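You operate a simulated robot arm through the tools that you are given. There is no shell and no other tool.

The job below is to be done with a simulated robot arm. You get a single attempt, and the scene is never put back.

## Task
Drain the water from the filter bowl into the grey cup.
Fine: stand the cup under the spout, shut the air valve till the display shows 0.0 bar, drain the bowl empty, shut the drain, then open the air again. Set down upright: grey cup.
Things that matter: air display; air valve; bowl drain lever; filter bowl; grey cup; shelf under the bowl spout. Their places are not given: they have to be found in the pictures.

Only the result counts: the job must be done as asked and must still hold three seconds after the hand-in. Knocking over, shifting, dropping, spilling or breaking anything else fails it.

## Robot
A 6-joint arm with a three-finger gripper, fixed in place. Base frame: the origin is on the floor under the middle of its stand, x ahead of it, y to its left, z up. Units: mm, degrees, N and s.
It reaches about 1213 mm from its shoulder. Its first joint turns from -166.0 to 166.0 degrees. Payload 4.89 kg.
The TCP is the grasp point between the finger pads, 30 mm short of the fingertips. In the tool frame z runs along the fingers and y along their closing line. The gripper opens to 164 mm; its body begins 125 mm behind the TCP.
Orientation is that of the tool frame in the base frame, as a unit quaternion [w, x, y, z]. With the fingers straight down and closing along the base's y, the tool's x points along the base's -x, its y along +y and its z along -z.

## Interface
- The arm moves only by the tool play_rows. Its arguments are lists of equal length, an entry for each row: "turn": the turn, a rotation vector about the base's x, y, z in degrees, a list of three; "xyz": the shift along the base's x, y, z in mm, a list of three; "claw": the opening, from 0 (shut) to 1 (fully open). In form: {"turn": [[wx, wy, wz], ...], "xyz": [[x, y, z], ...], "claw": [claw, ...]}. A call has 1 to 20 rows; each row is the pose to reach, as a shift and turn from the pose commanded when the call began. A row lasts 0.2 s, in which the tool goes at most 50 mm and 8.6 degrees; a call with a longer step from one row to the next is refused whole, and so is a gripper value outside its range. Where a pose cannot be reached the arm comes as near as it can. A force on the tool above 70 N (or 10 N above the force at the start of the call, whichever is more), or a blocked arm, ends the call early, and 0.2 s more pass. The fingers move at their own pace (about 108 mm/s each) and stop on an object; they squeeze with about 25 N. The grip force told is the motor's: it shows also when the fingers shut on nothing. Time passes only in rows, and 0.2 s behind the last, so rows that repeat a pose let the fingers close. The reply holds the time, the measured pose of the TCP, the force on the tool along the base axes, the opening and the grip force, in the units named above and with some noise, with the torque about the TCP (base axes, N m) and any sound that the robot's microphone picked up, and new pictures: "views" is both (left out), scene, wrist or none.
- Cameras (640 x 400 px; columns grow to the right, rows downward): "scene" is fixed at [49.5, 649, 1689.3]; the picture's right is [-0.29, -0.96, 0.00], its down [-0.41, 0.12, -0.90] and it looks along [0.86, -0.26, -0.43] (base axes); focal length 306 px, centre (320, 200). "wrist" rides on the gripper at [76, -2, -152] in the tool frame; the picture's right is [0.02, 1.00, 0.00], its down [-0.88, 0.02, -0.47] and it looks along [-0.47, 0.01, 0.88] (tool axes); focal length 247 px, centre (320, 200).
- raise_lower(by): moves the trunk up (or, below 0, down) by that many mm; the arm rides with it, the base frame stays. It gives what a move gives, with no picture.
- pixel_to_xyz(camera, pixels): there is no depth. For up to 12 entries [column, row, z] of the newest picture of that camera ("zoom" is the newest enlarged one), the place [x, y] in the base frame at which the ray of that pixel passes the height z, good to about 3 mm. It takes no simulated time.
- zoom(camera, box): a new picture of the part [left, top, right, bottom] of that camera's present view, enlarged. It takes no simulated time.
- close_job(): hands the job in; it is judged then, once.

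Unless the task says otherwise, let go and move clear before handing in.

The tools are called after "Call:" by a JSON object that holds its "api" and its "payload". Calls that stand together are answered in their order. play_rows: Moves the arm, as the interface text tells. Its arguments: {"type":"object","properties":{"turn":{"type":"array","items":{"type":"array","items":{"type":"number"}}},"xyz":{"type":"array","items":{"type":"array","items":{"type":"number"}}},"claw":{"type":"array","items":{"type":"number"}},"views":{"type":"string","enum":["both","scene","wrist","none"]}},"required":["turn","xyz","claw"]} The other tools are called the same way: raise_lower (by) moves the trunk up or down; pixel_to_xyz (camera, pixels) gives the place at which the rays of pixels pass given heights; zoom (camera, box) takes an enlarged picture of a part of a camera's view; close_job () hands the job in.

At the start:

```text
clock: 0.0
position: [570.4, 279.3, 1543.4]
tool_rot: [0.0, 0.0, 1.0, -0.001]
ft_force: [0.5, -0.5, -0.4]
ft_torque: [-0.05, 0.0, 0.02]
opening: 164.0
gripper_force: 0.0
trunk travel left (down, up): [-225.0, 165.0]
```

scene: 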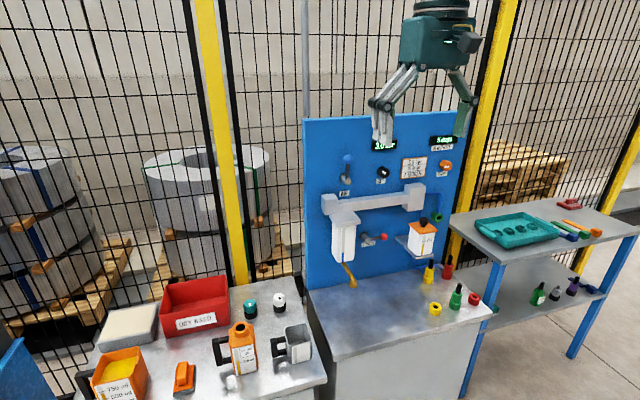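
wrist: 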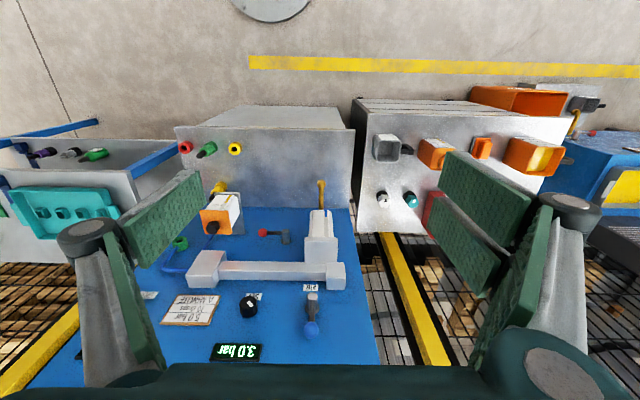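

The scene shows a blue panel with displays near (384,145) and (441,142), valves and a bowl at (343,235), and a grey cup at (295,342) on the left table. I'll zoom in to identify the parts.

Call:
{"api": "zoom", "payload": {"camera": "scene", "box": [300, 110, 480, 222]}}

Call:
{"api": "zoom", "payload": {"camera": "scene", "box": [300, 180, 480, 292]}}

Call:
{"api": "zoom", "payload": {"camera": "scene", "box": [80, 260, 340, 400]}}

Call:
{"api": "zoom", "payload": {"camera": "wrist", "box": [130, 170, 390, 370]}}

```text
3.56 times, centred on (390, 166) of scene
```

zoom: 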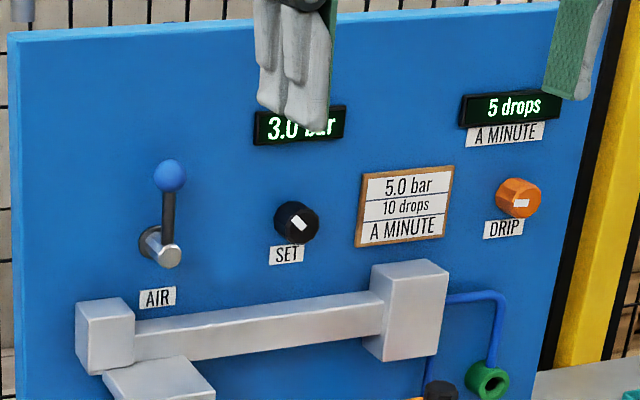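

```text
3.56 times, centred on (390, 236) of scene
```

zoom: 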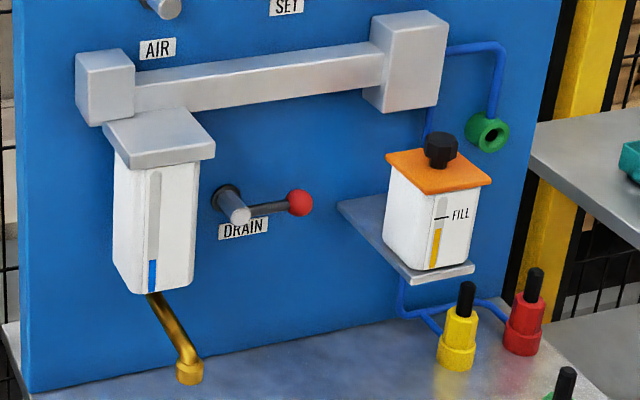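

```text
2.46 times, centred on (210, 330) of scene
```

zoom: 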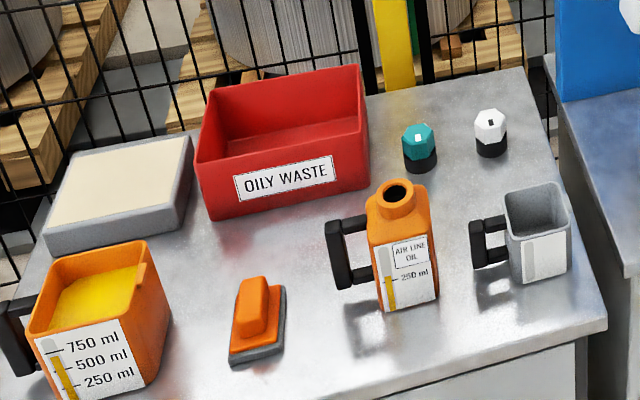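

```text
2.00 times, centred on (260, 270) of wrist
```

zoom: 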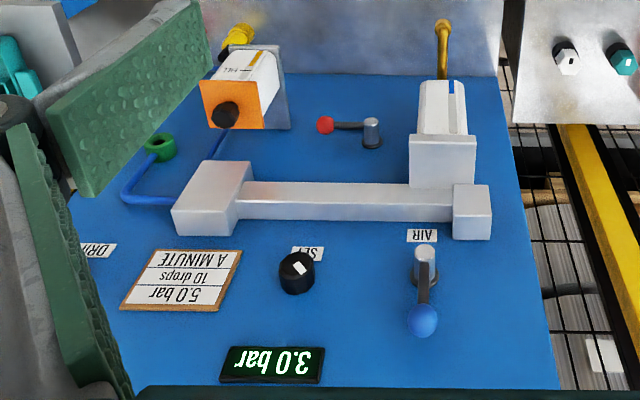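

The blue-ball AIR lever points up from its shaft near (348,160), and the red-ball DRAIN lever points sideways at (384,237). I'll triangulate these features from both cameras, taking each ray at two heights.

Call:
{"api": "pixel_to_xyz", "payload": {"camera": "scene", "pixels": [[347.8, 159.2, 1400], [347.8, 159.2, 1200], [347.8, 181.5, 1400], [347.8, 181.5, 1200], [384.4, 237.1, 1200], [384.4, 237.1, 1000], [367.0, 241, 1200], [367.0, 241, 1000], [353.4, 285.5, 1000], [353.4, 285.5, 800], [384, 145, 1400], [384, 145, 1200]]}}

Call:
{"api": "pixel_to_xyz", "payload": {"camera": "wrist", "pixels": [[311, 329.5, 1400], [311, 329.5, 1200], [312.5, 295, 1400], [312.5, 295, 1200], [262.5, 232.5, 1200], [262.5, 232.5, 1000], [286, 232.5, 1200], [286, 232.5, 1000], [321.5, 182.5, 1000], [321.5, 182.5, 800], [235, 352, 1400], [235, 352, 1200]]}}

```text
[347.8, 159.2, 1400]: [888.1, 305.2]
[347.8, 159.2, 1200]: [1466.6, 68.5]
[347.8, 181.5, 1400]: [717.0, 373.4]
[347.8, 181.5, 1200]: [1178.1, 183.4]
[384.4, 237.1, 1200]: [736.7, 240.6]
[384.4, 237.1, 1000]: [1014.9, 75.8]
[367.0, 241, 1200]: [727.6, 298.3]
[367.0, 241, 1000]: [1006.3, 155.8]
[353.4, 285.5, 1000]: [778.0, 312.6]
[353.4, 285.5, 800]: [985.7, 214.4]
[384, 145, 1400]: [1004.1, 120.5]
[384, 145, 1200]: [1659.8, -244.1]
```

```text
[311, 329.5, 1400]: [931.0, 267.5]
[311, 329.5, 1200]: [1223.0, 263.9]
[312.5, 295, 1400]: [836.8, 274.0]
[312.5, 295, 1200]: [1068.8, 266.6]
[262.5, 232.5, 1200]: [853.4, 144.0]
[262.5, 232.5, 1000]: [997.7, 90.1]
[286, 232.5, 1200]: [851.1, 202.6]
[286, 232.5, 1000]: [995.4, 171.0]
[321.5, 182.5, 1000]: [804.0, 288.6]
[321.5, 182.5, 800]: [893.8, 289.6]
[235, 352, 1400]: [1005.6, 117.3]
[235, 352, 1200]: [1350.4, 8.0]
```

The rays meet well: air ball ≈ (975,268,1370), drain ball ≈ (979,97,1026), spout end ≈ (824,290,956), panel face x≈1010. Next I'll zoom on the cup and bench for their geometry.

Call:
{"api": "zoom", "payload": {"camera": "scene", "box": [260, 310, 330, 370]}}

Call:
{"api": "zoom", "payload": {"camera": "wrist", "box": [340, 90, 580, 240]}}

Call:
{"api": "zoom", "payload": {"camera": "wrist", "box": [160, 90, 380, 230]}}

Call:
{"api": "zoom", "payload": {"camera": "scene", "box": [300, 240, 500, 370]}}

```text
6.67 times, centred on (295, 340) of scene
```

zoom: 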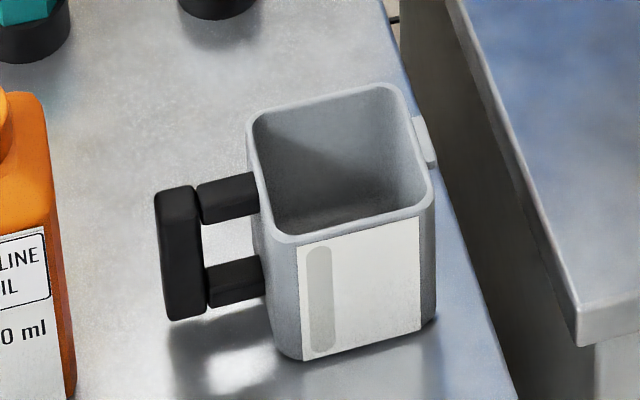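

```text
2.67 times, centred on (460, 165) of wrist
```

zoom: 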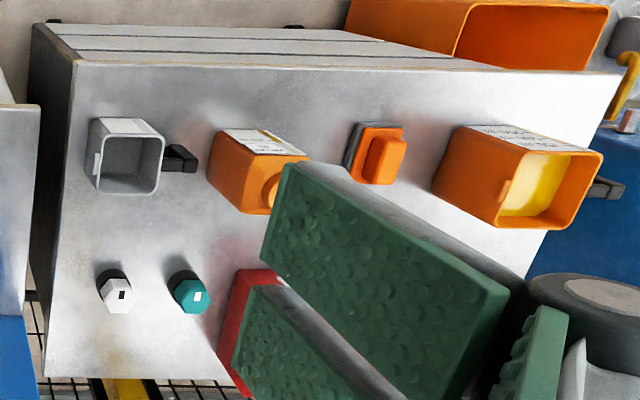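

```text
2.86 times, centred on (270, 160) of wrist
```

zoom: 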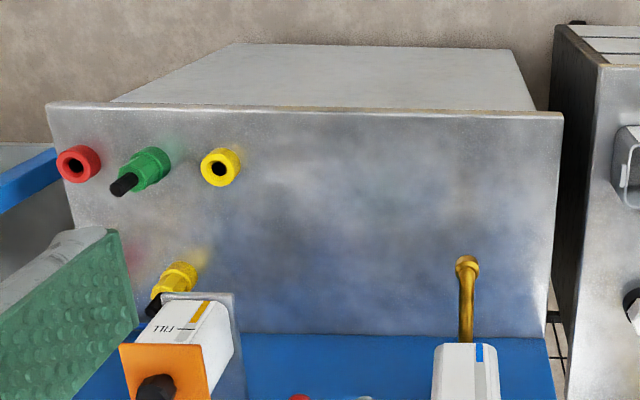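

```text
3.08 times, centred on (400, 305) of scene
```

zoom: 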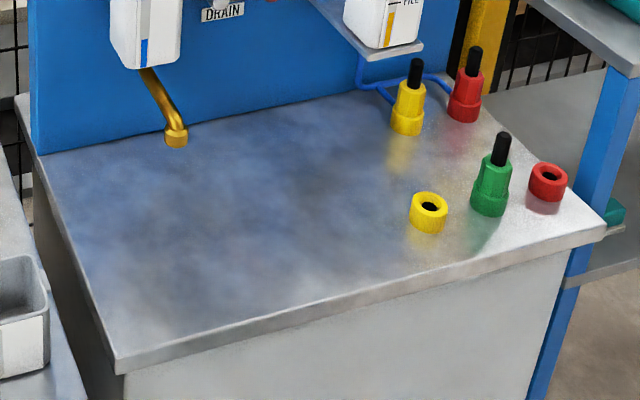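

I'll triangulate the bench front-left corner, the cup rim corners and the handle.

Call:
{"api": "pixel_to_xyz", "payload": {"camera": "scene", "pixels": [[334.3, 357, 900], [334.3, 357, 700], [284.5, 327.3, 900], [284.5, 327.3, 700], [305.5, 323.2, 900], [305.5, 323.2, 700], [311.5, 340, 900], [311.5, 340, 700], [289.8, 346, 900], [289.8, 346, 700], [273, 340, 900], [273, 340, 700]]}}

Call:
{"api": "pixel_to_xyz", "payload": {"camera": "wrist", "pixels": [[354.7, 130.2, 900], [354.7, 130.2, 700], [398.1, 161.25, 900], [398.1, 161.25, 700], [376.75, 161.25, 900], [376.75, 161.25, 700], [378.6, 141.75, 900], [378.6, 141.75, 700], [401.1, 141.75, 900], [401.1, 141.75, 700], [413, 149.6, 900], [413, 149.6, 700]]}}

```text
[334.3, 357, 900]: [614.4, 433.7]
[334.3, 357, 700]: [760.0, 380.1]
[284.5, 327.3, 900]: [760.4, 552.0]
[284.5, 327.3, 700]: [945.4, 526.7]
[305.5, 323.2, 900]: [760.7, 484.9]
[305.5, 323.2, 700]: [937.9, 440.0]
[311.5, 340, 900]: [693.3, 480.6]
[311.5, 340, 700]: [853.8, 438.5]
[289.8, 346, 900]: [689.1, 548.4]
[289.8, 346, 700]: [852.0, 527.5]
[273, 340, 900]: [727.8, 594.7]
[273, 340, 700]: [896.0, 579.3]
```

```text
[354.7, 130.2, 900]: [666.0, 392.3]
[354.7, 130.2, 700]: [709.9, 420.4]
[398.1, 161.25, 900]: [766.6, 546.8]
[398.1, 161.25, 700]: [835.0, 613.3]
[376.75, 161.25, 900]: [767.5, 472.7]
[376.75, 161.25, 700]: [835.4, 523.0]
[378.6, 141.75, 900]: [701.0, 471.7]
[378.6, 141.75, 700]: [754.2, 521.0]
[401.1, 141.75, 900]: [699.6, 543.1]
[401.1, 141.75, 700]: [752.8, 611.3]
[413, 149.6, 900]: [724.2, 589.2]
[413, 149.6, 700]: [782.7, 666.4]
```

The bench top is at z≈800 (front-left corner at 688,406), and the cup centre is ≈ (738,513) with its rim at z≈886 and its handle on +y. I'll triangulate the SET knob, bowl, oil bottle and cup base to plan clearances.

Call:
{"api": "pixel_to_xyz", "payload": {"camera": "scene", "pixels": [[383, 172.4, 1400], [383, 172.4, 1200], [240.5, 326, 1000], [240.5, 326, 850], [291.7, 364, 800], [312.2, 357.7, 800], [341.2, 262, 1000], [341.2, 262, 1100], [332, 224.5, 1100], [332, 224.5, 1200], [273, 340, 860], [326, 384, 800]]}}

Call:
{"api": "pixel_to_xyz", "payload": {"camera": "wrist", "pixels": [[248.5, 306.5, 1400], [248.5, 306.5, 1200], [442, 162, 1000], [442, 162, 850], [310, 211, 1000], [310, 211, 1100], [338, 237, 1100], [338, 237, 1200], [304, 263, 1200], [304, 263, 1100], [338, 263, 1200], [338, 263, 1100]]}}

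Call:
{"api": "zoom", "payload": {"camera": "wrist", "box": [270, 170, 360, 226]}}

Call:
{"api": "zoom", "payload": {"camera": "wrist", "box": [260, 280, 360, 345]}}

```text
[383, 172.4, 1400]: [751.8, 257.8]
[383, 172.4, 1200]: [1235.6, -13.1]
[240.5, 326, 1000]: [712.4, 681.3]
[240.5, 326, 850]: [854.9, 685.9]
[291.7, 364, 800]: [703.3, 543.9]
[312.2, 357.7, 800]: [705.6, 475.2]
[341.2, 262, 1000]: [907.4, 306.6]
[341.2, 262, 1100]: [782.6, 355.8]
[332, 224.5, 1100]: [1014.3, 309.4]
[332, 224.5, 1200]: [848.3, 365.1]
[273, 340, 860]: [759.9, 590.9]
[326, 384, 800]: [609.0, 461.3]
```

```text
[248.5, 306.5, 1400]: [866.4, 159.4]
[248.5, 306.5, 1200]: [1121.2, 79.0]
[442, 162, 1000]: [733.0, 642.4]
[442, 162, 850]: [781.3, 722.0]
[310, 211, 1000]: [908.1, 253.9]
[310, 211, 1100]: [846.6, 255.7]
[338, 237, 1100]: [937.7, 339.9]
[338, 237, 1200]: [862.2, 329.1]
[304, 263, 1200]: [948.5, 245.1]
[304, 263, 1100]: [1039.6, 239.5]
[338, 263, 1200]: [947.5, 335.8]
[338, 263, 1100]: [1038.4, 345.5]
```

```text
7.11 times, centred on (315, 198) of wrist
```

zoom: 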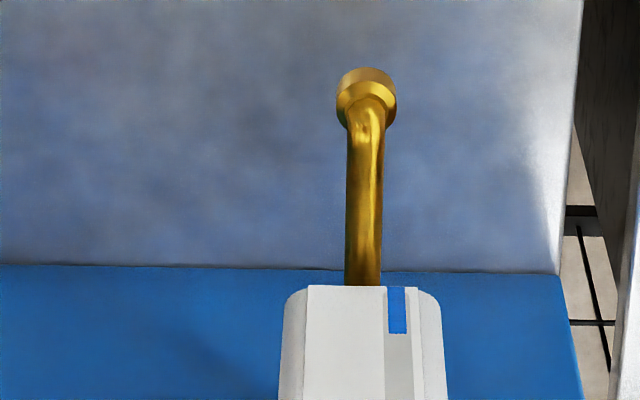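

```text
6.15 times, centred on (310, 312) of wrist
```

zoom: 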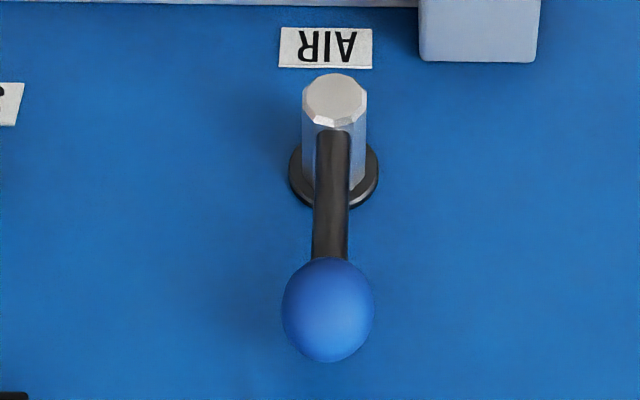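

The SET knob is ≈ (994,121,1300), the oil bottle top is ≈ z 950 near y 680, and the cup base is at z≈800. I'll check the gripper's shape in the scene before moving.

Call:
{"api": "zoom", "payload": {"camera": "scene", "box": [350, 0, 500, 150]}}

Call:
{"api": "zoom", "payload": {"camera": "wrist", "box": [0, 100, 640, 400]}}

```text
2.67 times, centred on (425, 75) of scene
```

zoom: 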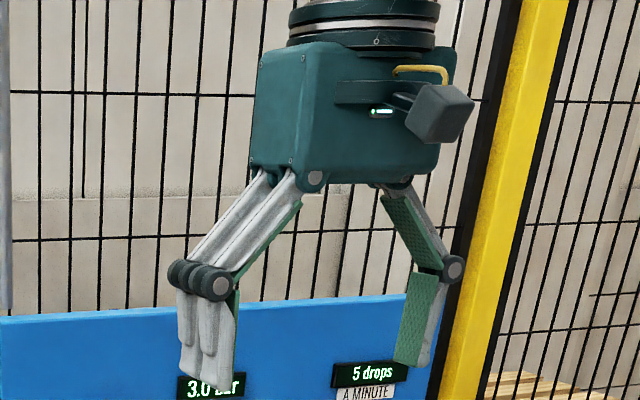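

```text
1.00 times, centred on (320, 250) of wrist (not enlarged: the box is as wide or as high as the picture)
```

zoom: 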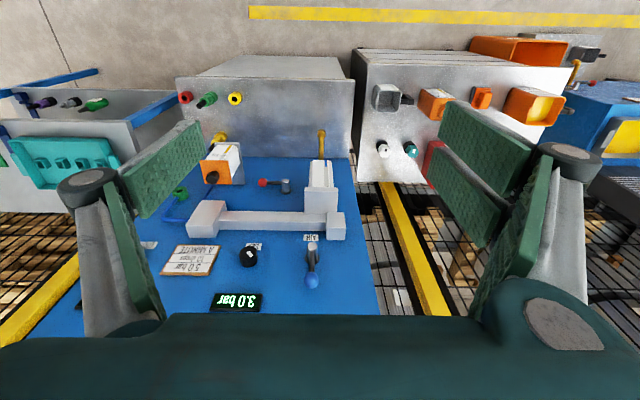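

Two fingers are on tool +y, one is on −y, and the camera is on tool +x. My plan:
1. Pick the cup from the top, closing along x.
2. Park it on the open bench with the handle facing the robot.
3. Regrasp it from the front at a tilt and slide it under the spout.

First I'll move above the cup with a −90° yaw.

Call:
{"api": "play_rows", "payload": {"turn": [[0, 0, -6.43], [0, 0, -12.86], [0, 0, -19.29], [0, 0, -25.71], [0, 0, -32.14], [0, 0, -38.57], [0, 0, -45], [0, 0, -51.43], [0, 0, -57.86], [0, 0, -64.29], [0, 0, -70.71], [0, 0, -77.14], [0, 0, -83.57], [0, 0, -90], [0, 0, -90]], "xyz": [[12, 16.7, -33], [24, 33.4, -66], [36, 50.1, -99], [48, 66.8, -132], [60, 83.5, -165], [72, 100.2, -198], [84, 116.9, -231], [96, 133.6, -264], [108, 150.3, -297], [120, 167, -330], [132, 183.7, -363], [144, 200.4, -396], [156, 217.1, -429], [168, 234, -463], [168, 234, -463]], "claw": [1, 1, 1, 1, 1, 1, 1, 0.9, 0.8, 0.75, 0.75, 0.75, 0.75, 0.75, 0.75]}}

```text
clock: 3.2
position: [735.8, 514.3, 1078.8]
tool_rot: [-0.001, 0.708, 0.706, 0.0]
ft_force: [0.4, 0.9, -0.8]
ft_torque: [-0.08, 0.14, 0.0]
opening: 123.1
gripper_force: 0.1
trunk travel left (down, up): [-225.0, 165.0]
```

scene: 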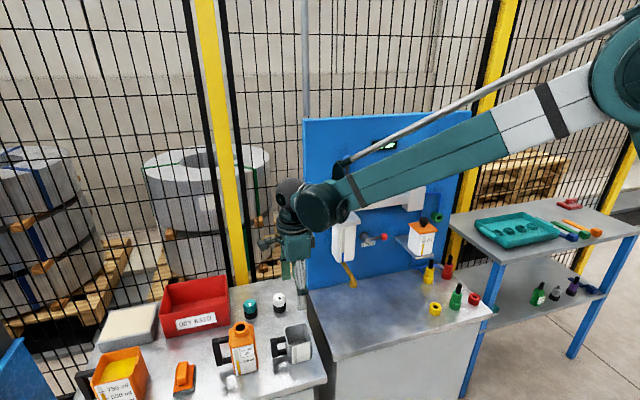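
wrist: 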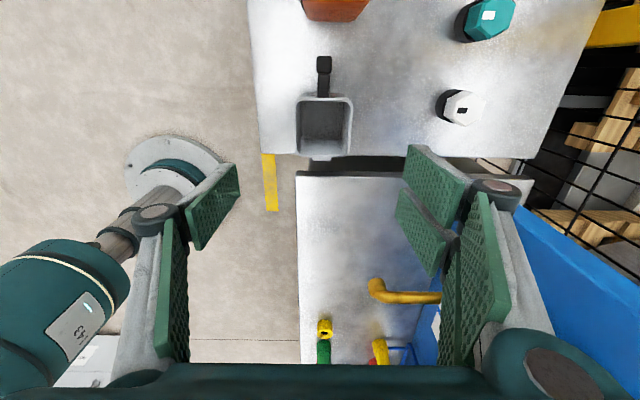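

The arm is above the cup, which shows in the wrist view at (298–352, 97–156) with its handle upward (+y). I'll refine its position before descending.

Call:
{"api": "zoom", "payload": {"camera": "wrist", "box": [260, 40, 400, 180]}}

Call:
{"api": "pixel_to_xyz", "payload": {"camera": "wrist", "pixels": [[297, 99, 886], [352, 97, 886], [350, 157, 886], [298, 157, 886], [324, 60, 870], [450, 107, 840], [320, 200, 1078]]}}

```text
2.86 times, centred on (330, 110) of wrist
```

zoom: 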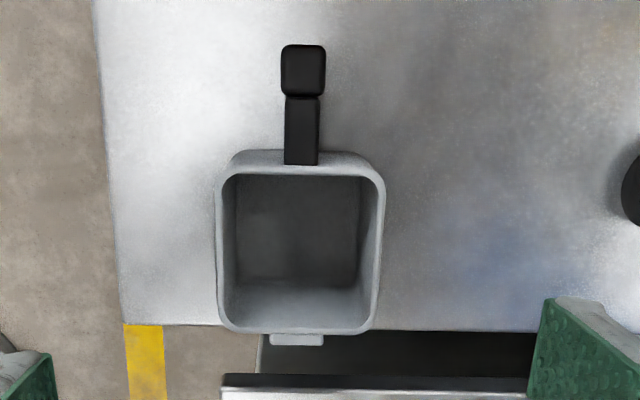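

```text
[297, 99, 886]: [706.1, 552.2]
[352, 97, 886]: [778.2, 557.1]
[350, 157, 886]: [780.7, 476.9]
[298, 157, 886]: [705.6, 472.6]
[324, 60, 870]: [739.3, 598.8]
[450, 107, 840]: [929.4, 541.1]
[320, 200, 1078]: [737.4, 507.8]
```

The cup centre is ≈ (741,514), aligned with the axes. I'll descend straight with the opening at 123 mm.

Call:
{"api": "play_rows", "payload": {"turn": [[0, 0, 0], [0, 0, 0], [0, 0, 0], [0, 0, 0], [0, 0, 0], [0, 0, 0], [0, 0, 0], [0, 0, 0]], "xyz": [[2.6, 0, -35], [2.6, 0, -70], [2.6, 0, -105], [2.6, 0, -140], [2.6, 0, -175], [2.6, 0, -205], [2.6, 0, -222], [2.6, 0, -222]], "claw": [0.75, 0.75, 0.75, 0.75, 0.75, 0.75, 0.75, 0.75]}}

```text
clock: 5.0
position: [741.3, 512.1, 859.6]
tool_rot: [0.0, 0.706, 0.708, 0.0]
ft_force: [-1.0, -0.4, -0.5]
ft_torque: [-0.01, 0.05, -0.01]
opening: 122.9
gripper_force: 0.1
trunk travel left (down, up): [-225.0, 165.0]
```

scene: 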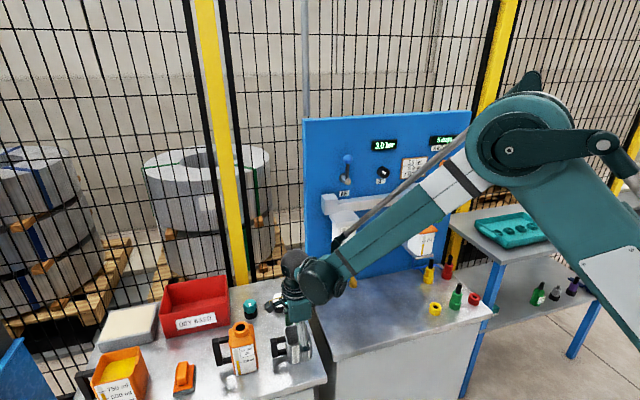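
wrist: 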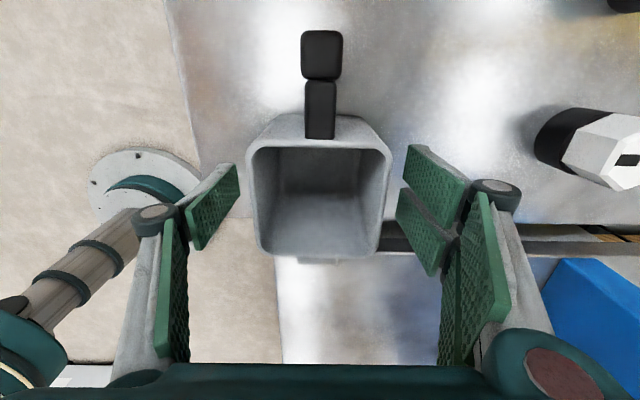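

The pads straddle the cup with the handle between them at (320,85). I'll close the gripper on the cup.

Call:
{"api": "play_rows", "payload": {"turn": [[0, 0, 0], [0, 0, 0], [0, 0, 0], [0, 0, 0], [0, 0, 0]], "xyz": [[0, 0, 0], [0, 0, 0], [0, 0, 0], [0, 0, 0], [0, 0, 0]], "claw": [0.6, 0.5, 0.4, 0.35, 0.35], "views": "wrist"}}

```text
clock: 6.2
position: [741.4, 511.7, 858.8]
tool_rot: [0.0, 0.707, 0.707, 0.0]
ft_force: [0.4, 0.0, -0.3]
ft_torque: [0.01, -0.04, 0.04]
opening: 79.5
gripper_force: 24.9
trunk travel left (down, up): [-225.0, 165.0]
```

wrist: 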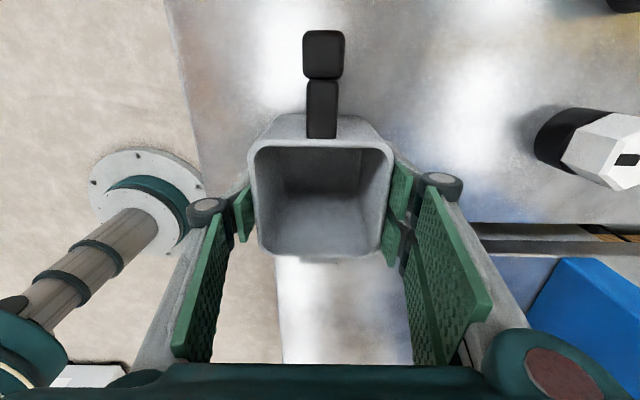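

The grip is firm (opening 79.5 mm, 24.9 N). I'll lift 120 mm, then swing to the open bench at about (695,180) while yawing +90° so the handle faces the robot.

Call:
{"api": "play_rows", "payload": {"turn": [[0, 0, 0], [0, 0, 0], [0, 0, 0], [0, 0, 0], [0, 0, 7.5], [0, 0, 15], [0, 0, 22.5], [0, 0, 30], [0, 0, 37.5], [0, 0, 45], [0, 0, 52.5], [0, 0, 60], [0, 0, 67.5], [0, 0, 75], [0, 0, 82.5], [0, 0, 90], [0, 0, 90]], "xyz": [[0, 0, 20], [0, 0, 50], [0, 0, 85], [0, 0, 120], [-8, -20, 120], [-18, -45, 120], [-28, -72, 120], [-38, -100, 120], [-46, -130, 120], [-46, -160, 120], [-46, -190, 120], [-46, -220, 120], [-46, -250, 120], [-46, -280, 120], [-46, -308, 120], [-46, -333, 120], [-46, -333, 120]], "claw": [0.35, 0.35, 0.35, 0.35, 0.35, 0.35, 0.35, 0.35, 0.35, 0.35, 0.35, 0.35, 0.35, 0.35, 0.35, 0.35, 0.35]}}

```text
clock: 9.8
position: [695.3, 181.7, 976.9]
tool_rot: [0.0, -0.002, 1.0, 0.0]
ft_force: [-0.8, 0.4, -0.2]
ft_torque: [0.01, -0.01, 0.0]
opening: 79.5
gripper_force: 24.7
trunk travel left (down, up): [-225.0, 165.0]
```

scene: 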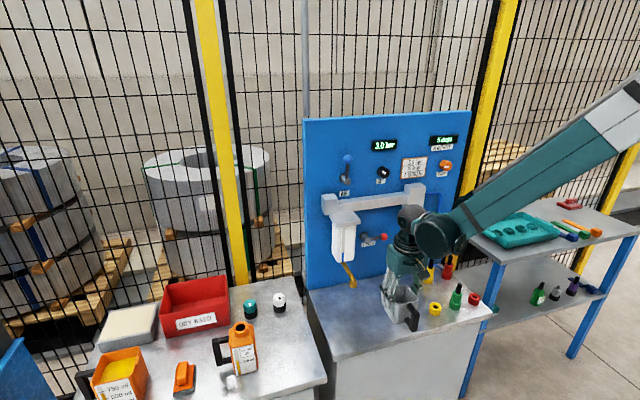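
wrist: 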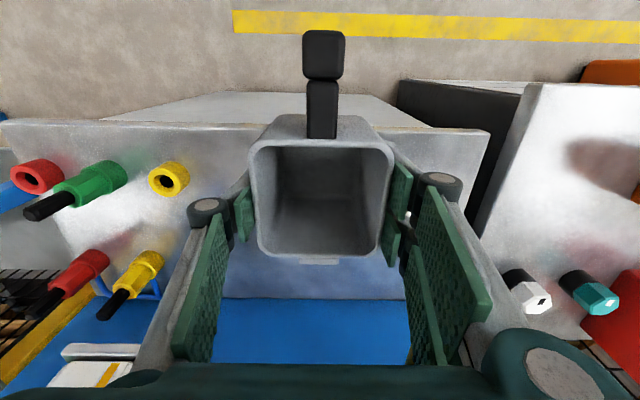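

The cup is held level over the bench with its handle toward the robot. I'll check the nearby bench items (yellow ring, bottles) before lowering.

Call:
{"api": "pixel_to_xyz", "payload": {"camera": "scene", "pixels": [[436, 308, 810], [429, 280, 810], [455, 305, 810], [353, 286, 950]]}}

Call:
{"api": "zoom", "payload": {"camera": "scene", "box": [320, 190, 480, 340]}}

```text
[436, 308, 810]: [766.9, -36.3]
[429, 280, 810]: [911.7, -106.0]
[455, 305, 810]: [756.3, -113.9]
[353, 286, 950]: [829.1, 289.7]
```

```text
2.67 times, centred on (400, 265) of scene
```

zoom: 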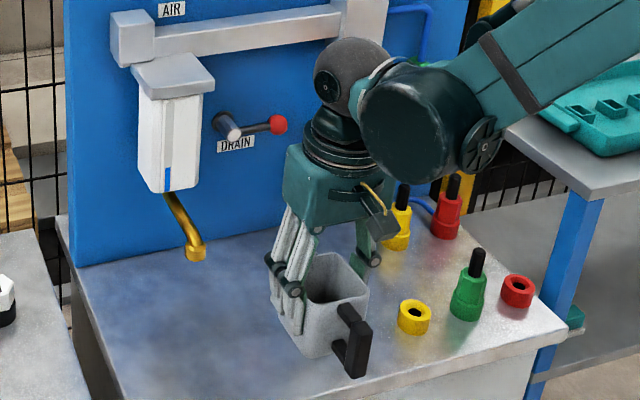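

The yellow ring is at y≈−36, well clear. I'll move forward 60 mm and lower the cup onto the bench at about (755,180).

Call:
{"api": "play_rows", "payload": {"turn": [[0, 0, 0], [0, 0, 0], [0, 0, 0], [0, 0, 0], [0, 0, 0], [0, 0, 0], [0, 0, 0], [0, 0, 0], [0, 0, 0], [0, 0, 0]], "xyz": [[30, 0, -10], [60, 0, -30], [60, 0, -60], [60, 0, -90], [60, 0, -108], [60, 0, -115], [60, 0, -118], [60, 0, -119.5], [60, 0, -120], [60, 0, -120]], "claw": [0.35, 0.35, 0.35, 0.35, 0.35, 0.35, 0.35, 0.35, 0.35, 0.35]}}

```text
clock: 12.0
position: [754.4, 181.1, 858.5]
tool_rot: [0.0, -0.001, 1.0, 0.0]
ft_force: [4.5, 5.6, 18.4]
ft_torque: [0.24, -0.12, 0.0]
opening: 79.2
gripper_force: 25.4
trunk travel left (down, up): [-225.0, 165.0]
```

scene: 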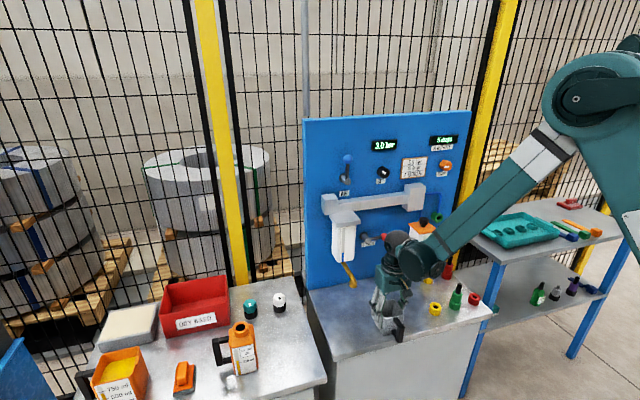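
wrist: 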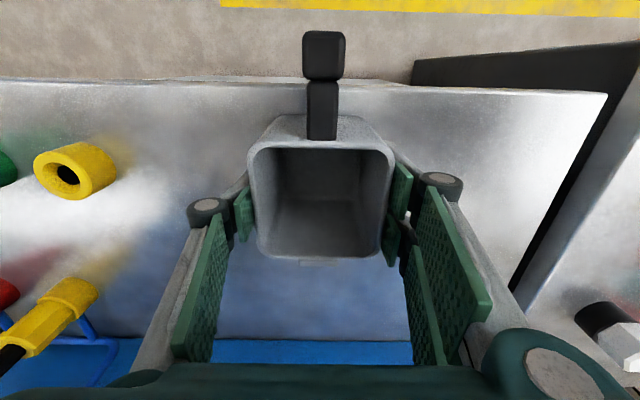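

18 N of upward force shows the cup rests on the bench. I'll open and rise straight up clear of it.

Call:
{"api": "play_rows", "payload": {"turn": [[0, 0, 0], [0, 0, 0], [0, 0, 0], [0, 0, 0], [0, 0, 0], [0, 0, 0], [0, 0, 0], [0, 0, 0]], "xyz": [[0, 0, 1], [0, 0, 1], [0, 0, 1], [0, 0, 1], [0, 0, 30], [0, 0, 70], [0, 0, 110], [0, 0, 130]], "claw": [0.5, 0.6, 0.75, 0.75, 0.75, 0.75, 0.75, 0.75]}}

```text
clock: 13.8
position: [752.9, 180.8, 988.9]
tool_rot: [0.0, 0.0, 1.0, -0.001]
ft_force: [0.1, -0.4, -1.3]
ft_torque: [0.02, 0.02, -0.02]
opening: 123.4
gripper_force: 0.0
trunk travel left (down, up): [-225.0, 165.0]
```

scene: 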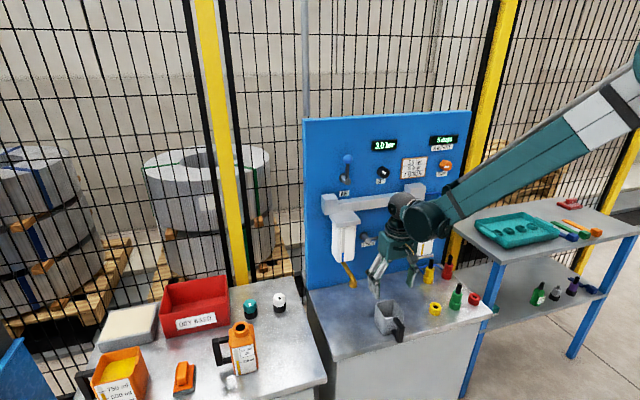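
wrist: 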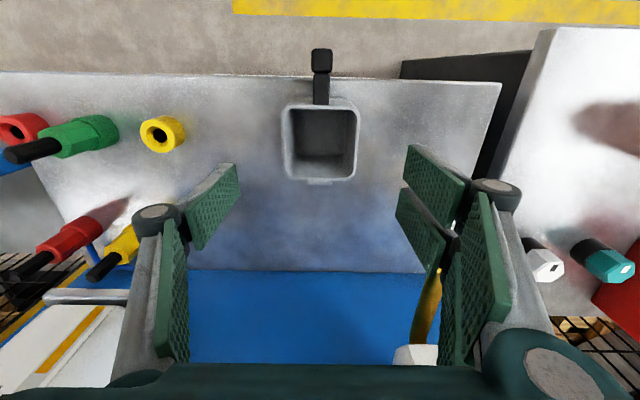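

The cup stands at about (754,181) with its handle toward the robot. I'll back off and tilt the gripper 60° (fingers forward and down) for a front regrasp.

Call:
{"api": "play_rows", "payload": {"turn": [[0, -5, 0], [0, -12, 0], [0, -19.5, 0], [0, -27, 0], [0, -34, 0], [0, -41, 0], [0, -48, 0], [0, -54, 0], [0, -60, 0], [0, -60, 0]], "xyz": [[-20, 0, 0], [-45, 0, 0], [-70, 0, 0], [-95, 0, 0], [-115, 0, -10], [-130, 0, -20], [-145, 0, -28], [-152, 0, -34], [-156, 0, -37], [-156, 0, -37]], "claw": [0.75, 0.75, 0.75, 0.75, 0.75, 0.75, 0.75, 0.75, 0.75, 0.75]}}

```text
clock: 16.0
position: [629.7, 199.6, 1063.2]
tool_rot: [0.499, 0.0, 0.867, 0.0]
ft_force: [1.1, -0.3, -0.1]
ft_torque: [0.02, -0.04, 0.01]
opening: 123.1
gripper_force: 0.1
out of reach, approached as far as the arm can: row 6, 7, 8, 9, 10
trunk travel left (down, up): [-225.0, 165.0]
```

scene: 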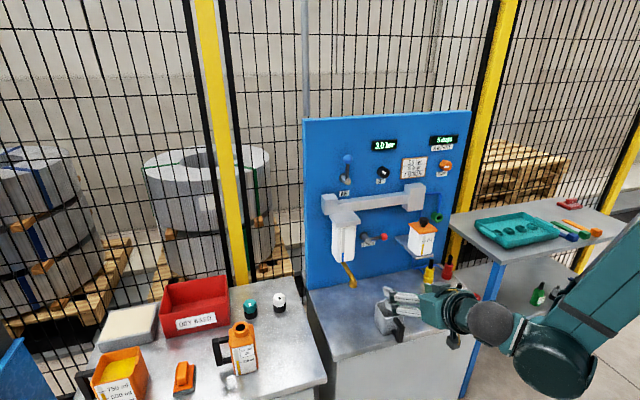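
wrist: 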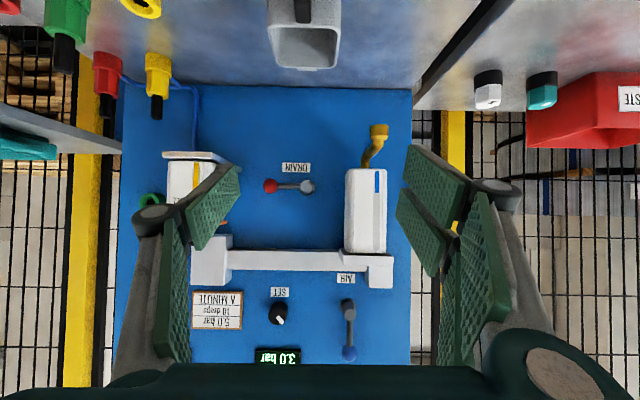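

The arm came only to (630,200,1063), because that pose is too close in and too low for the current trunk height. I'll lower the trunk by 110 mm.

Call:
{"api": "raise_lower", "payload": {"by": -110}}

```text
clock: 17.4
position: [630.0, 199.8, 952.9]
tool_rot: [0.499, 0.0, 0.867, 0.0]
ft_force: [0.2, 0.1, 0.1]
ft_torque: [0.0, 0.01, -0.01]
opening: 123.1
gripper_force: 0.0
trunk travel left (down, up): [-115.0, 275.0]
```

The TCP is now at (630,200,953) with the 60° tilt. I'll line up laterally with the cup at y≈181 and check the view.

Call:
{"api": "play_rows", "payload": {"turn": [[0, 0, 0], [0, 0, 0], [0, 0, 0]], "xyz": [[0, -10, -5], [5, -19, -15], [5, -19, -15]], "claw": [0.75, 0.75, 0.75]}}

```text
clock: 18.2
position: [637.8, 182.8, 953.2]
tool_rot: [0.498, 0.001, 0.867, -0.001]
ft_force: [0.3, 0.6, -0.1]
ft_torque: [-0.03, 0.01, 0.0]
opening: 122.9
gripper_force: 0.0
out of reach, approached as far as the arm can: row 1, 2, 3
trunk travel left (down, up): [-115.0, 275.0]
```

scene: 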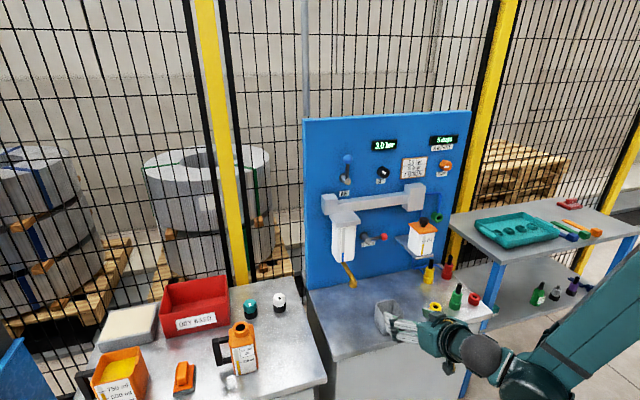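
wrist: 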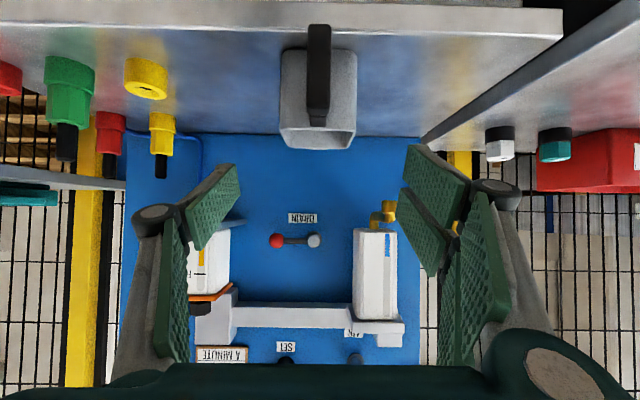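

The limit is from being too close to the body. Moving out over the cup at this height is safe, since the fingertips' lower edge (~908) is above the rim (886). I'll try that and then lower a little.

Call:
{"api": "play_rows", "payload": {"turn": [[0, 0, 0], [0, 0, 0], [0, 0, 0], [0, 0, 0], [0, 0, 0], [0, 0, 0]], "xyz": [[20, 0, 10], [45, 0, 10], [70, 0, 10], [95, 0, 10], [116, 0, 10], [116, 0, 10]], "claw": [0.75, 0.75, 0.75, 0.75, 0.75, 0.75]}}

```text
clock: 19.6
position: [753.1, 183.0, 963.2]
tool_rot: [0.499, 0.0, 0.867, 0.0]
ft_force: [0.2, -1.0, -0.3]
ft_torque: [-0.01, 0.01, -0.04]
opening: 123.1
gripper_force: 0.1
trunk travel left (down, up): [-115.0, 275.0]
```

scene: 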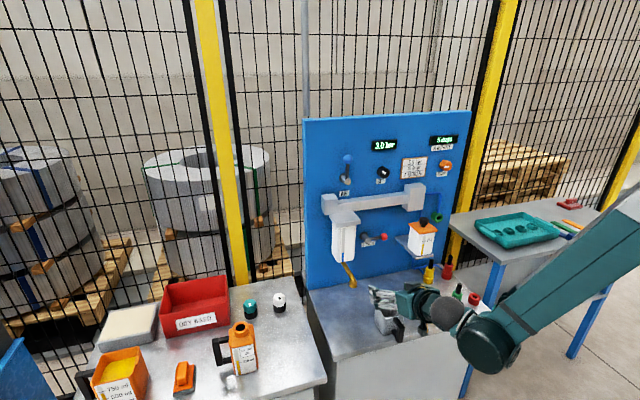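
wrist: 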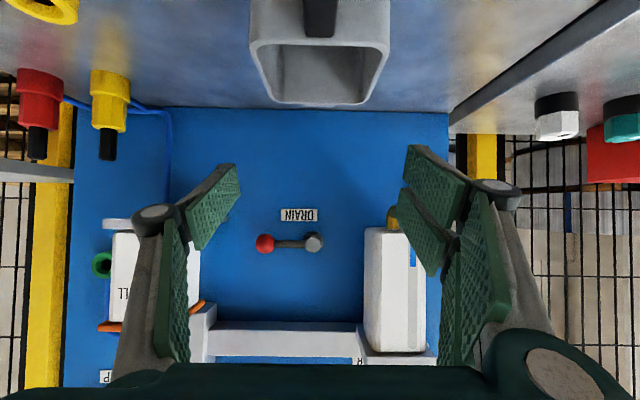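

That pose was reached and the cup is centred at (319,55). I'll lower in steps and watch for reach limits.

Call:
{"api": "play_rows", "payload": {"turn": [[0, 0, 0], [0, 0, 0], [0, 0, 0]], "xyz": [[0, -1, -20], [0, -1, -40], [0, -1, -40]], "claw": [0.75, 0.75, 0.75]}}

```text
clock: 20.4
position: [753.4, 182.0, 921.3]
tool_rot: [0.499, 0.0, 0.866, 0.0]
ft_force: [-0.1, -0.6, 1.0]
ft_torque: [0.01, 0.0, -0.01]
opening: 123.2
gripper_force: 0.0
trunk travel left (down, up): [-115.0, 275.0]
```

scene: 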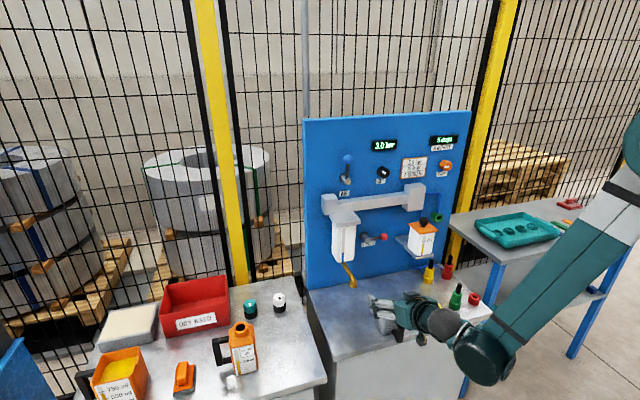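
wrist: 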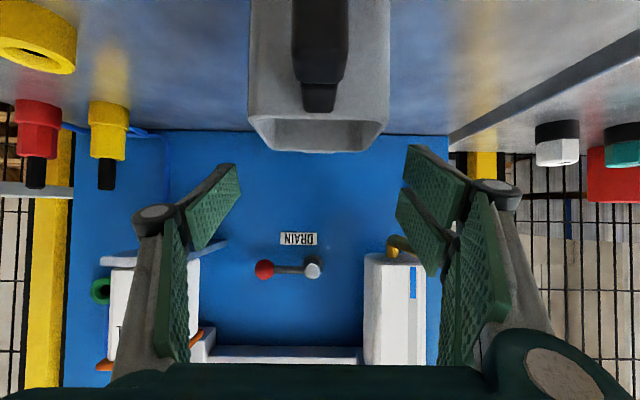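

No flags at z=921. I'll continue down to z≈862.

Call:
{"api": "play_rows", "payload": {"turn": [[0, 0, 0], [0, 0, 0], [0, 0, 0], [0, 0, 0], [0, 0, 0]], "xyz": [[0, 0, -15], [0, 0, -30], [0, 0, -45], [0, 0, -59], [0, 0, -59]], "claw": [0.75, 0.75, 0.75, 0.75, 0.75]}}

```text
clock: 21.6
position: [771.3, 187.0, 900.2]
tool_rot: [0.498, 0.001, 0.867, -0.001]
ft_force: [-0.1, 0.2, 1.0]
ft_torque: [0.01, 0.03, 0.05]
opening: 123.0
gripper_force: 0.0
out of reach, approached as far as the arm can: row 2, 3, 4, 5
trunk travel left (down, up): [-115.0, 275.0]
```

scene: 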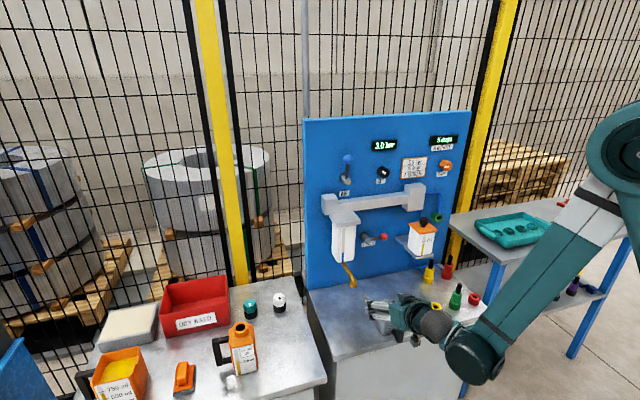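
wrist: 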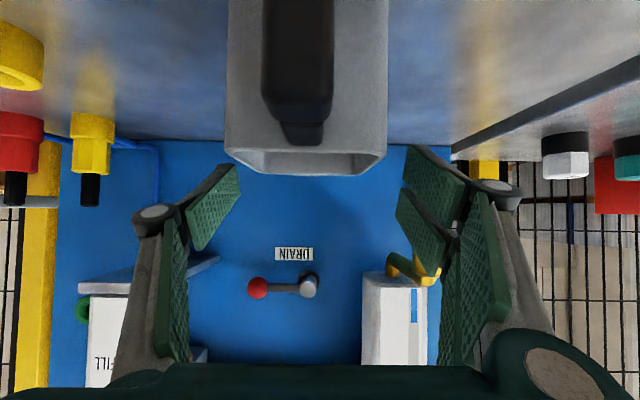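

The arm stopped near z=900, shifted +18 in x. I'll step back to (754,181,912), which is reachable, and use the trunk for the rest of the descent.

Call:
{"api": "play_rows", "payload": {"turn": [[0, 0, 0], [0, 0, 0], [0, 0, 0]], "xyz": [[-5, -3, 12], [-17, -6, 13], [-17, -6, 13]], "claw": [0.75, 0.75, 0.75]}}

```text
clock: 22.4
position: [753.7, 181.9, 912.6]
tool_rot: [0.499, 0.0, 0.866, 0.0]
ft_force: [-0.1, -0.1, 0.7]
ft_torque: [0.01, -0.01, 0.04]
opening: 123.3
gripper_force: 0.1
trunk travel left (down, up): [-115.0, 275.0]
```

scene: 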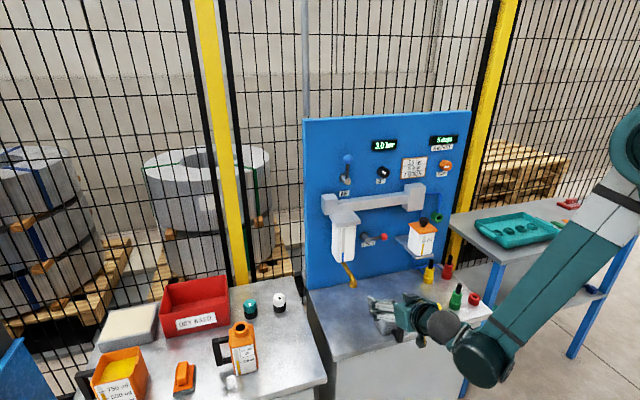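
wrist: 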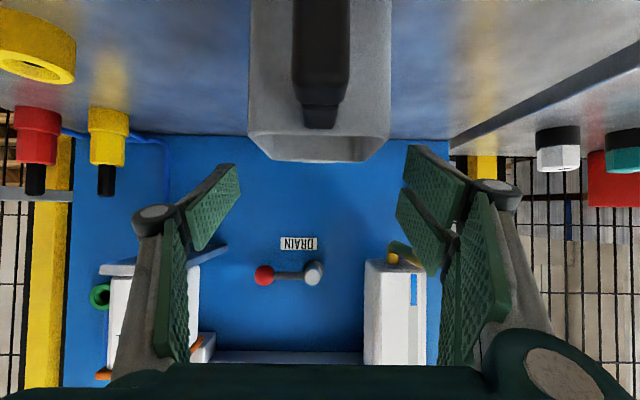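

Aligned at (754,182,913) with the cup centred between the pads. I'll lower the trunk 50 mm.

Call:
{"api": "raise_lower", "payload": {"by": -50}}

Call:
{"api": "zoom", "payload": {"camera": "wrist", "box": [120, 0, 520, 250]}}

Call:
{"api": "zoom", "payload": {"camera": "scene", "box": [340, 260, 500, 360]}}

```text
clock: 23.3
position: [754.6, 181.8, 862.5]
tool_rot: [0.499, 0.0, 0.867, 0.0]
ft_force: [-0.3, -0.2, 0.3]
ft_torque: [0.01, 0.02, -0.03]
opening: 123.1
gripper_force: 0.0
trunk travel left (down, up): [-65.0, 325.0]
```

```text
1.60 times, centred on (320, 125) of wrist
```

zoom: 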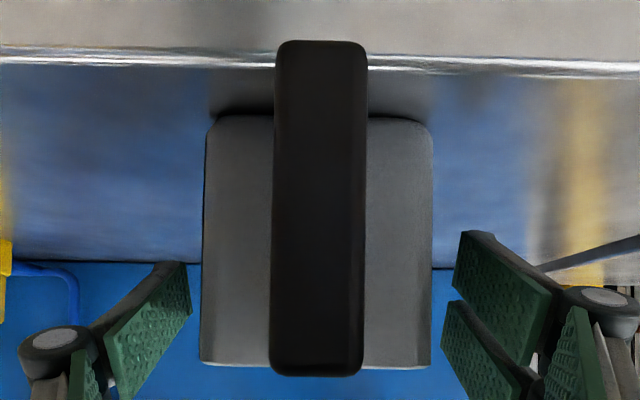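

```text
4.00 times, centred on (420, 310) of scene
```

zoom: 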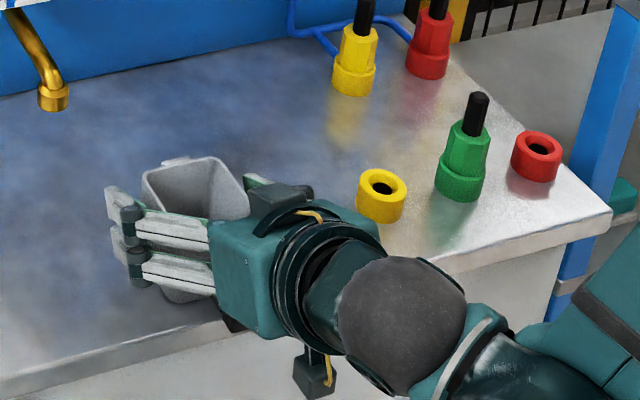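

The fingers straddle the cup and nothing is touching. I'll drop 8 mm more for a more central grip, then close.

Call:
{"api": "raise_lower", "payload": {"by": -8}}

Call:
{"api": "play_rows", "payload": {"turn": [[0, 0, 0], [0, 0, 0], [0, 0, 0], [0, 0, 0], [0, 0, 0]], "xyz": [[0, 0, 0], [0, 0, 0], [0, 0, 0], [0, 0, 0], [0, 0, 0]], "claw": [0.6, 0.5, 0.4, 0.35, 0.35]}}

```text
clock: 23.9
position: [754.1, 182.8, 856.3]
tool_rot: [0.5, 0.0, 0.866, 0.0]
ft_force: [-0.5, -0.2, -0.1]
ft_torque: [0.0, 0.0, 0.04]
opening: 122.9
gripper_force: 0.1
trunk travel left (down, up): [-57.0, 333.0]
```

```text
clock: 25.1
position: [753.9, 181.2, 854.6]
tool_rot: [0.499, 0.0, 0.866, 0.001]
ft_force: [0.0, 1.3, 1.7]
ft_torque: [-0.07, -0.01, 0.03]
opening: 79.3
gripper_force: 25.3
trunk travel left (down, up): [-57.0, 333.0]
```

scene: 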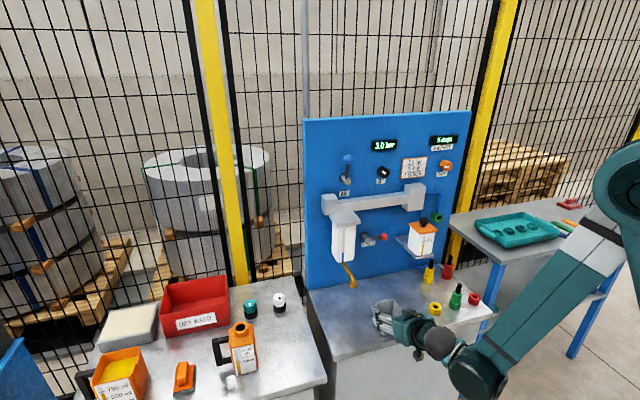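
wrist: 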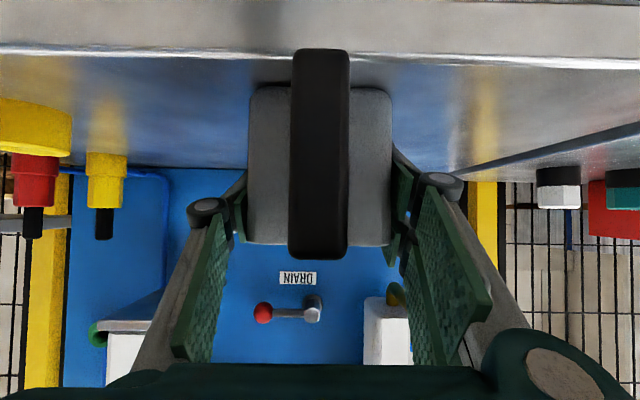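

The cup is gripped again (79.3 mm, 25 N). I'll lift 15 mm, shift to y≈290, then move forward so the cup is under the spout at about (826,290).

Call:
{"api": "play_rows", "payload": {"turn": [[0, 0, 0], [0, 0, 0], [0, 0, 0], [0, 0, 0], [0, 0, 0], [0, 0, 0], [0, 0, 0], [0, 0, 0], [0, 0, 0], [0, 0, 0], [0, 0, 0]], "xyz": [[0, 0, 8], [0, 0, 16], [0, 25, 16], [0, 55, 16], [0, 85, 16], [0, 108, 16], [20, 108, 16], [40, 108, 16], [60, 108, 16], [73, 108, 16], [73, 108, 16]], "claw": [0.35, 0.35, 0.35, 0.35, 0.35, 0.35, 0.35, 0.35, 0.35, 0.35, 0.35]}}

Call:
{"api": "zoom", "payload": {"camera": "scene", "box": [310, 220, 430, 340]}}

```text
clock: 27.5
position: [826.6, 290.8, 872.0]
tool_rot: [0.5, 0.0, 0.866, -0.001]
ft_force: [0.3, -0.3, -0.6]
ft_torque: [-0.03, -0.02, -0.03]
opening: 79.2
gripper_force: 25.0
trunk travel left (down, up): [-57.0, 333.0]
```

scene: 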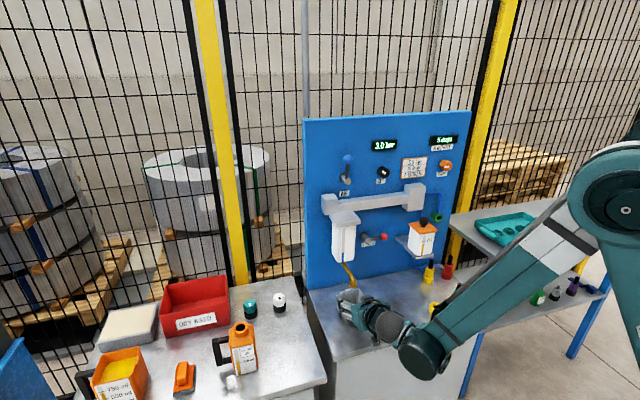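
wrist: 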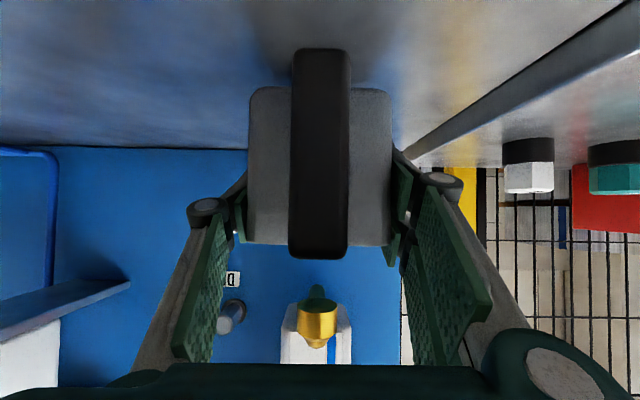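

```text
3.33 times, centred on (370, 280) of scene
```

zoom: 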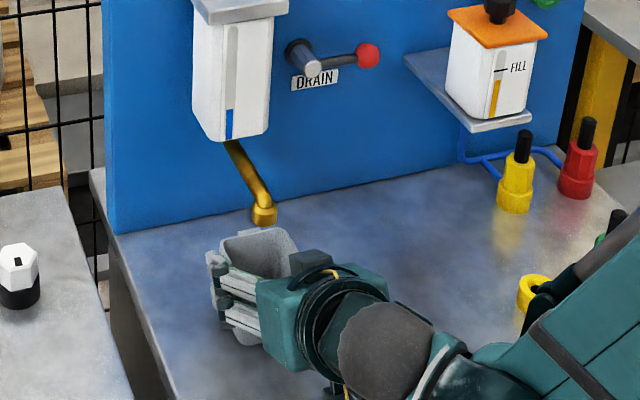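

The cup sits directly under the gold spout collar, with the spout at col 318 and the cup centred at col 320 in the wrist view, and the scene projection agrees. I'll lower it onto the bench.

Call:
{"api": "play_rows", "payload": {"turn": [[0, 0, 0], [0, 0, 0], [0, 0, 0], [0, 0, 0], [0, 0, 0]], "xyz": [[0, 0, -8], [0, 0, -13], [0, 0, -15], [0, 0, -16.5], [0, 0, -16.5]], "claw": [0.35, 0.35, 0.35, 0.35, 0.35], "views": "wrist"}}

```text
clock: 28.7
position: [827.3, 290.7, 856.5]
tool_rot: [0.499, 0.001, 0.867, -0.001]
ft_force: [1.1, 0.2, 3.2]
ft_torque: [-0.17, -0.05, 0.05]
opening: 79.2
gripper_force: 25.0
trunk travel left (down, up): [-57.0, 333.0]
```

wrist: 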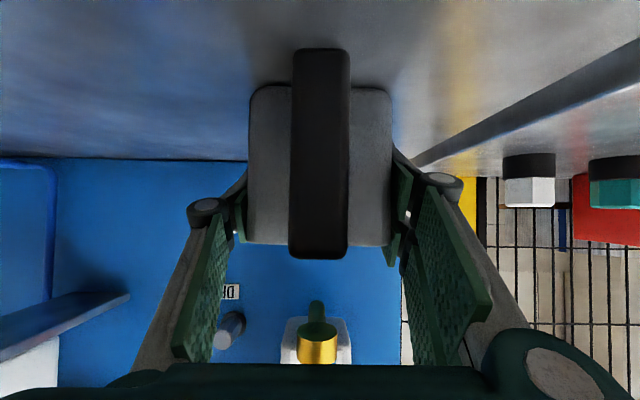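

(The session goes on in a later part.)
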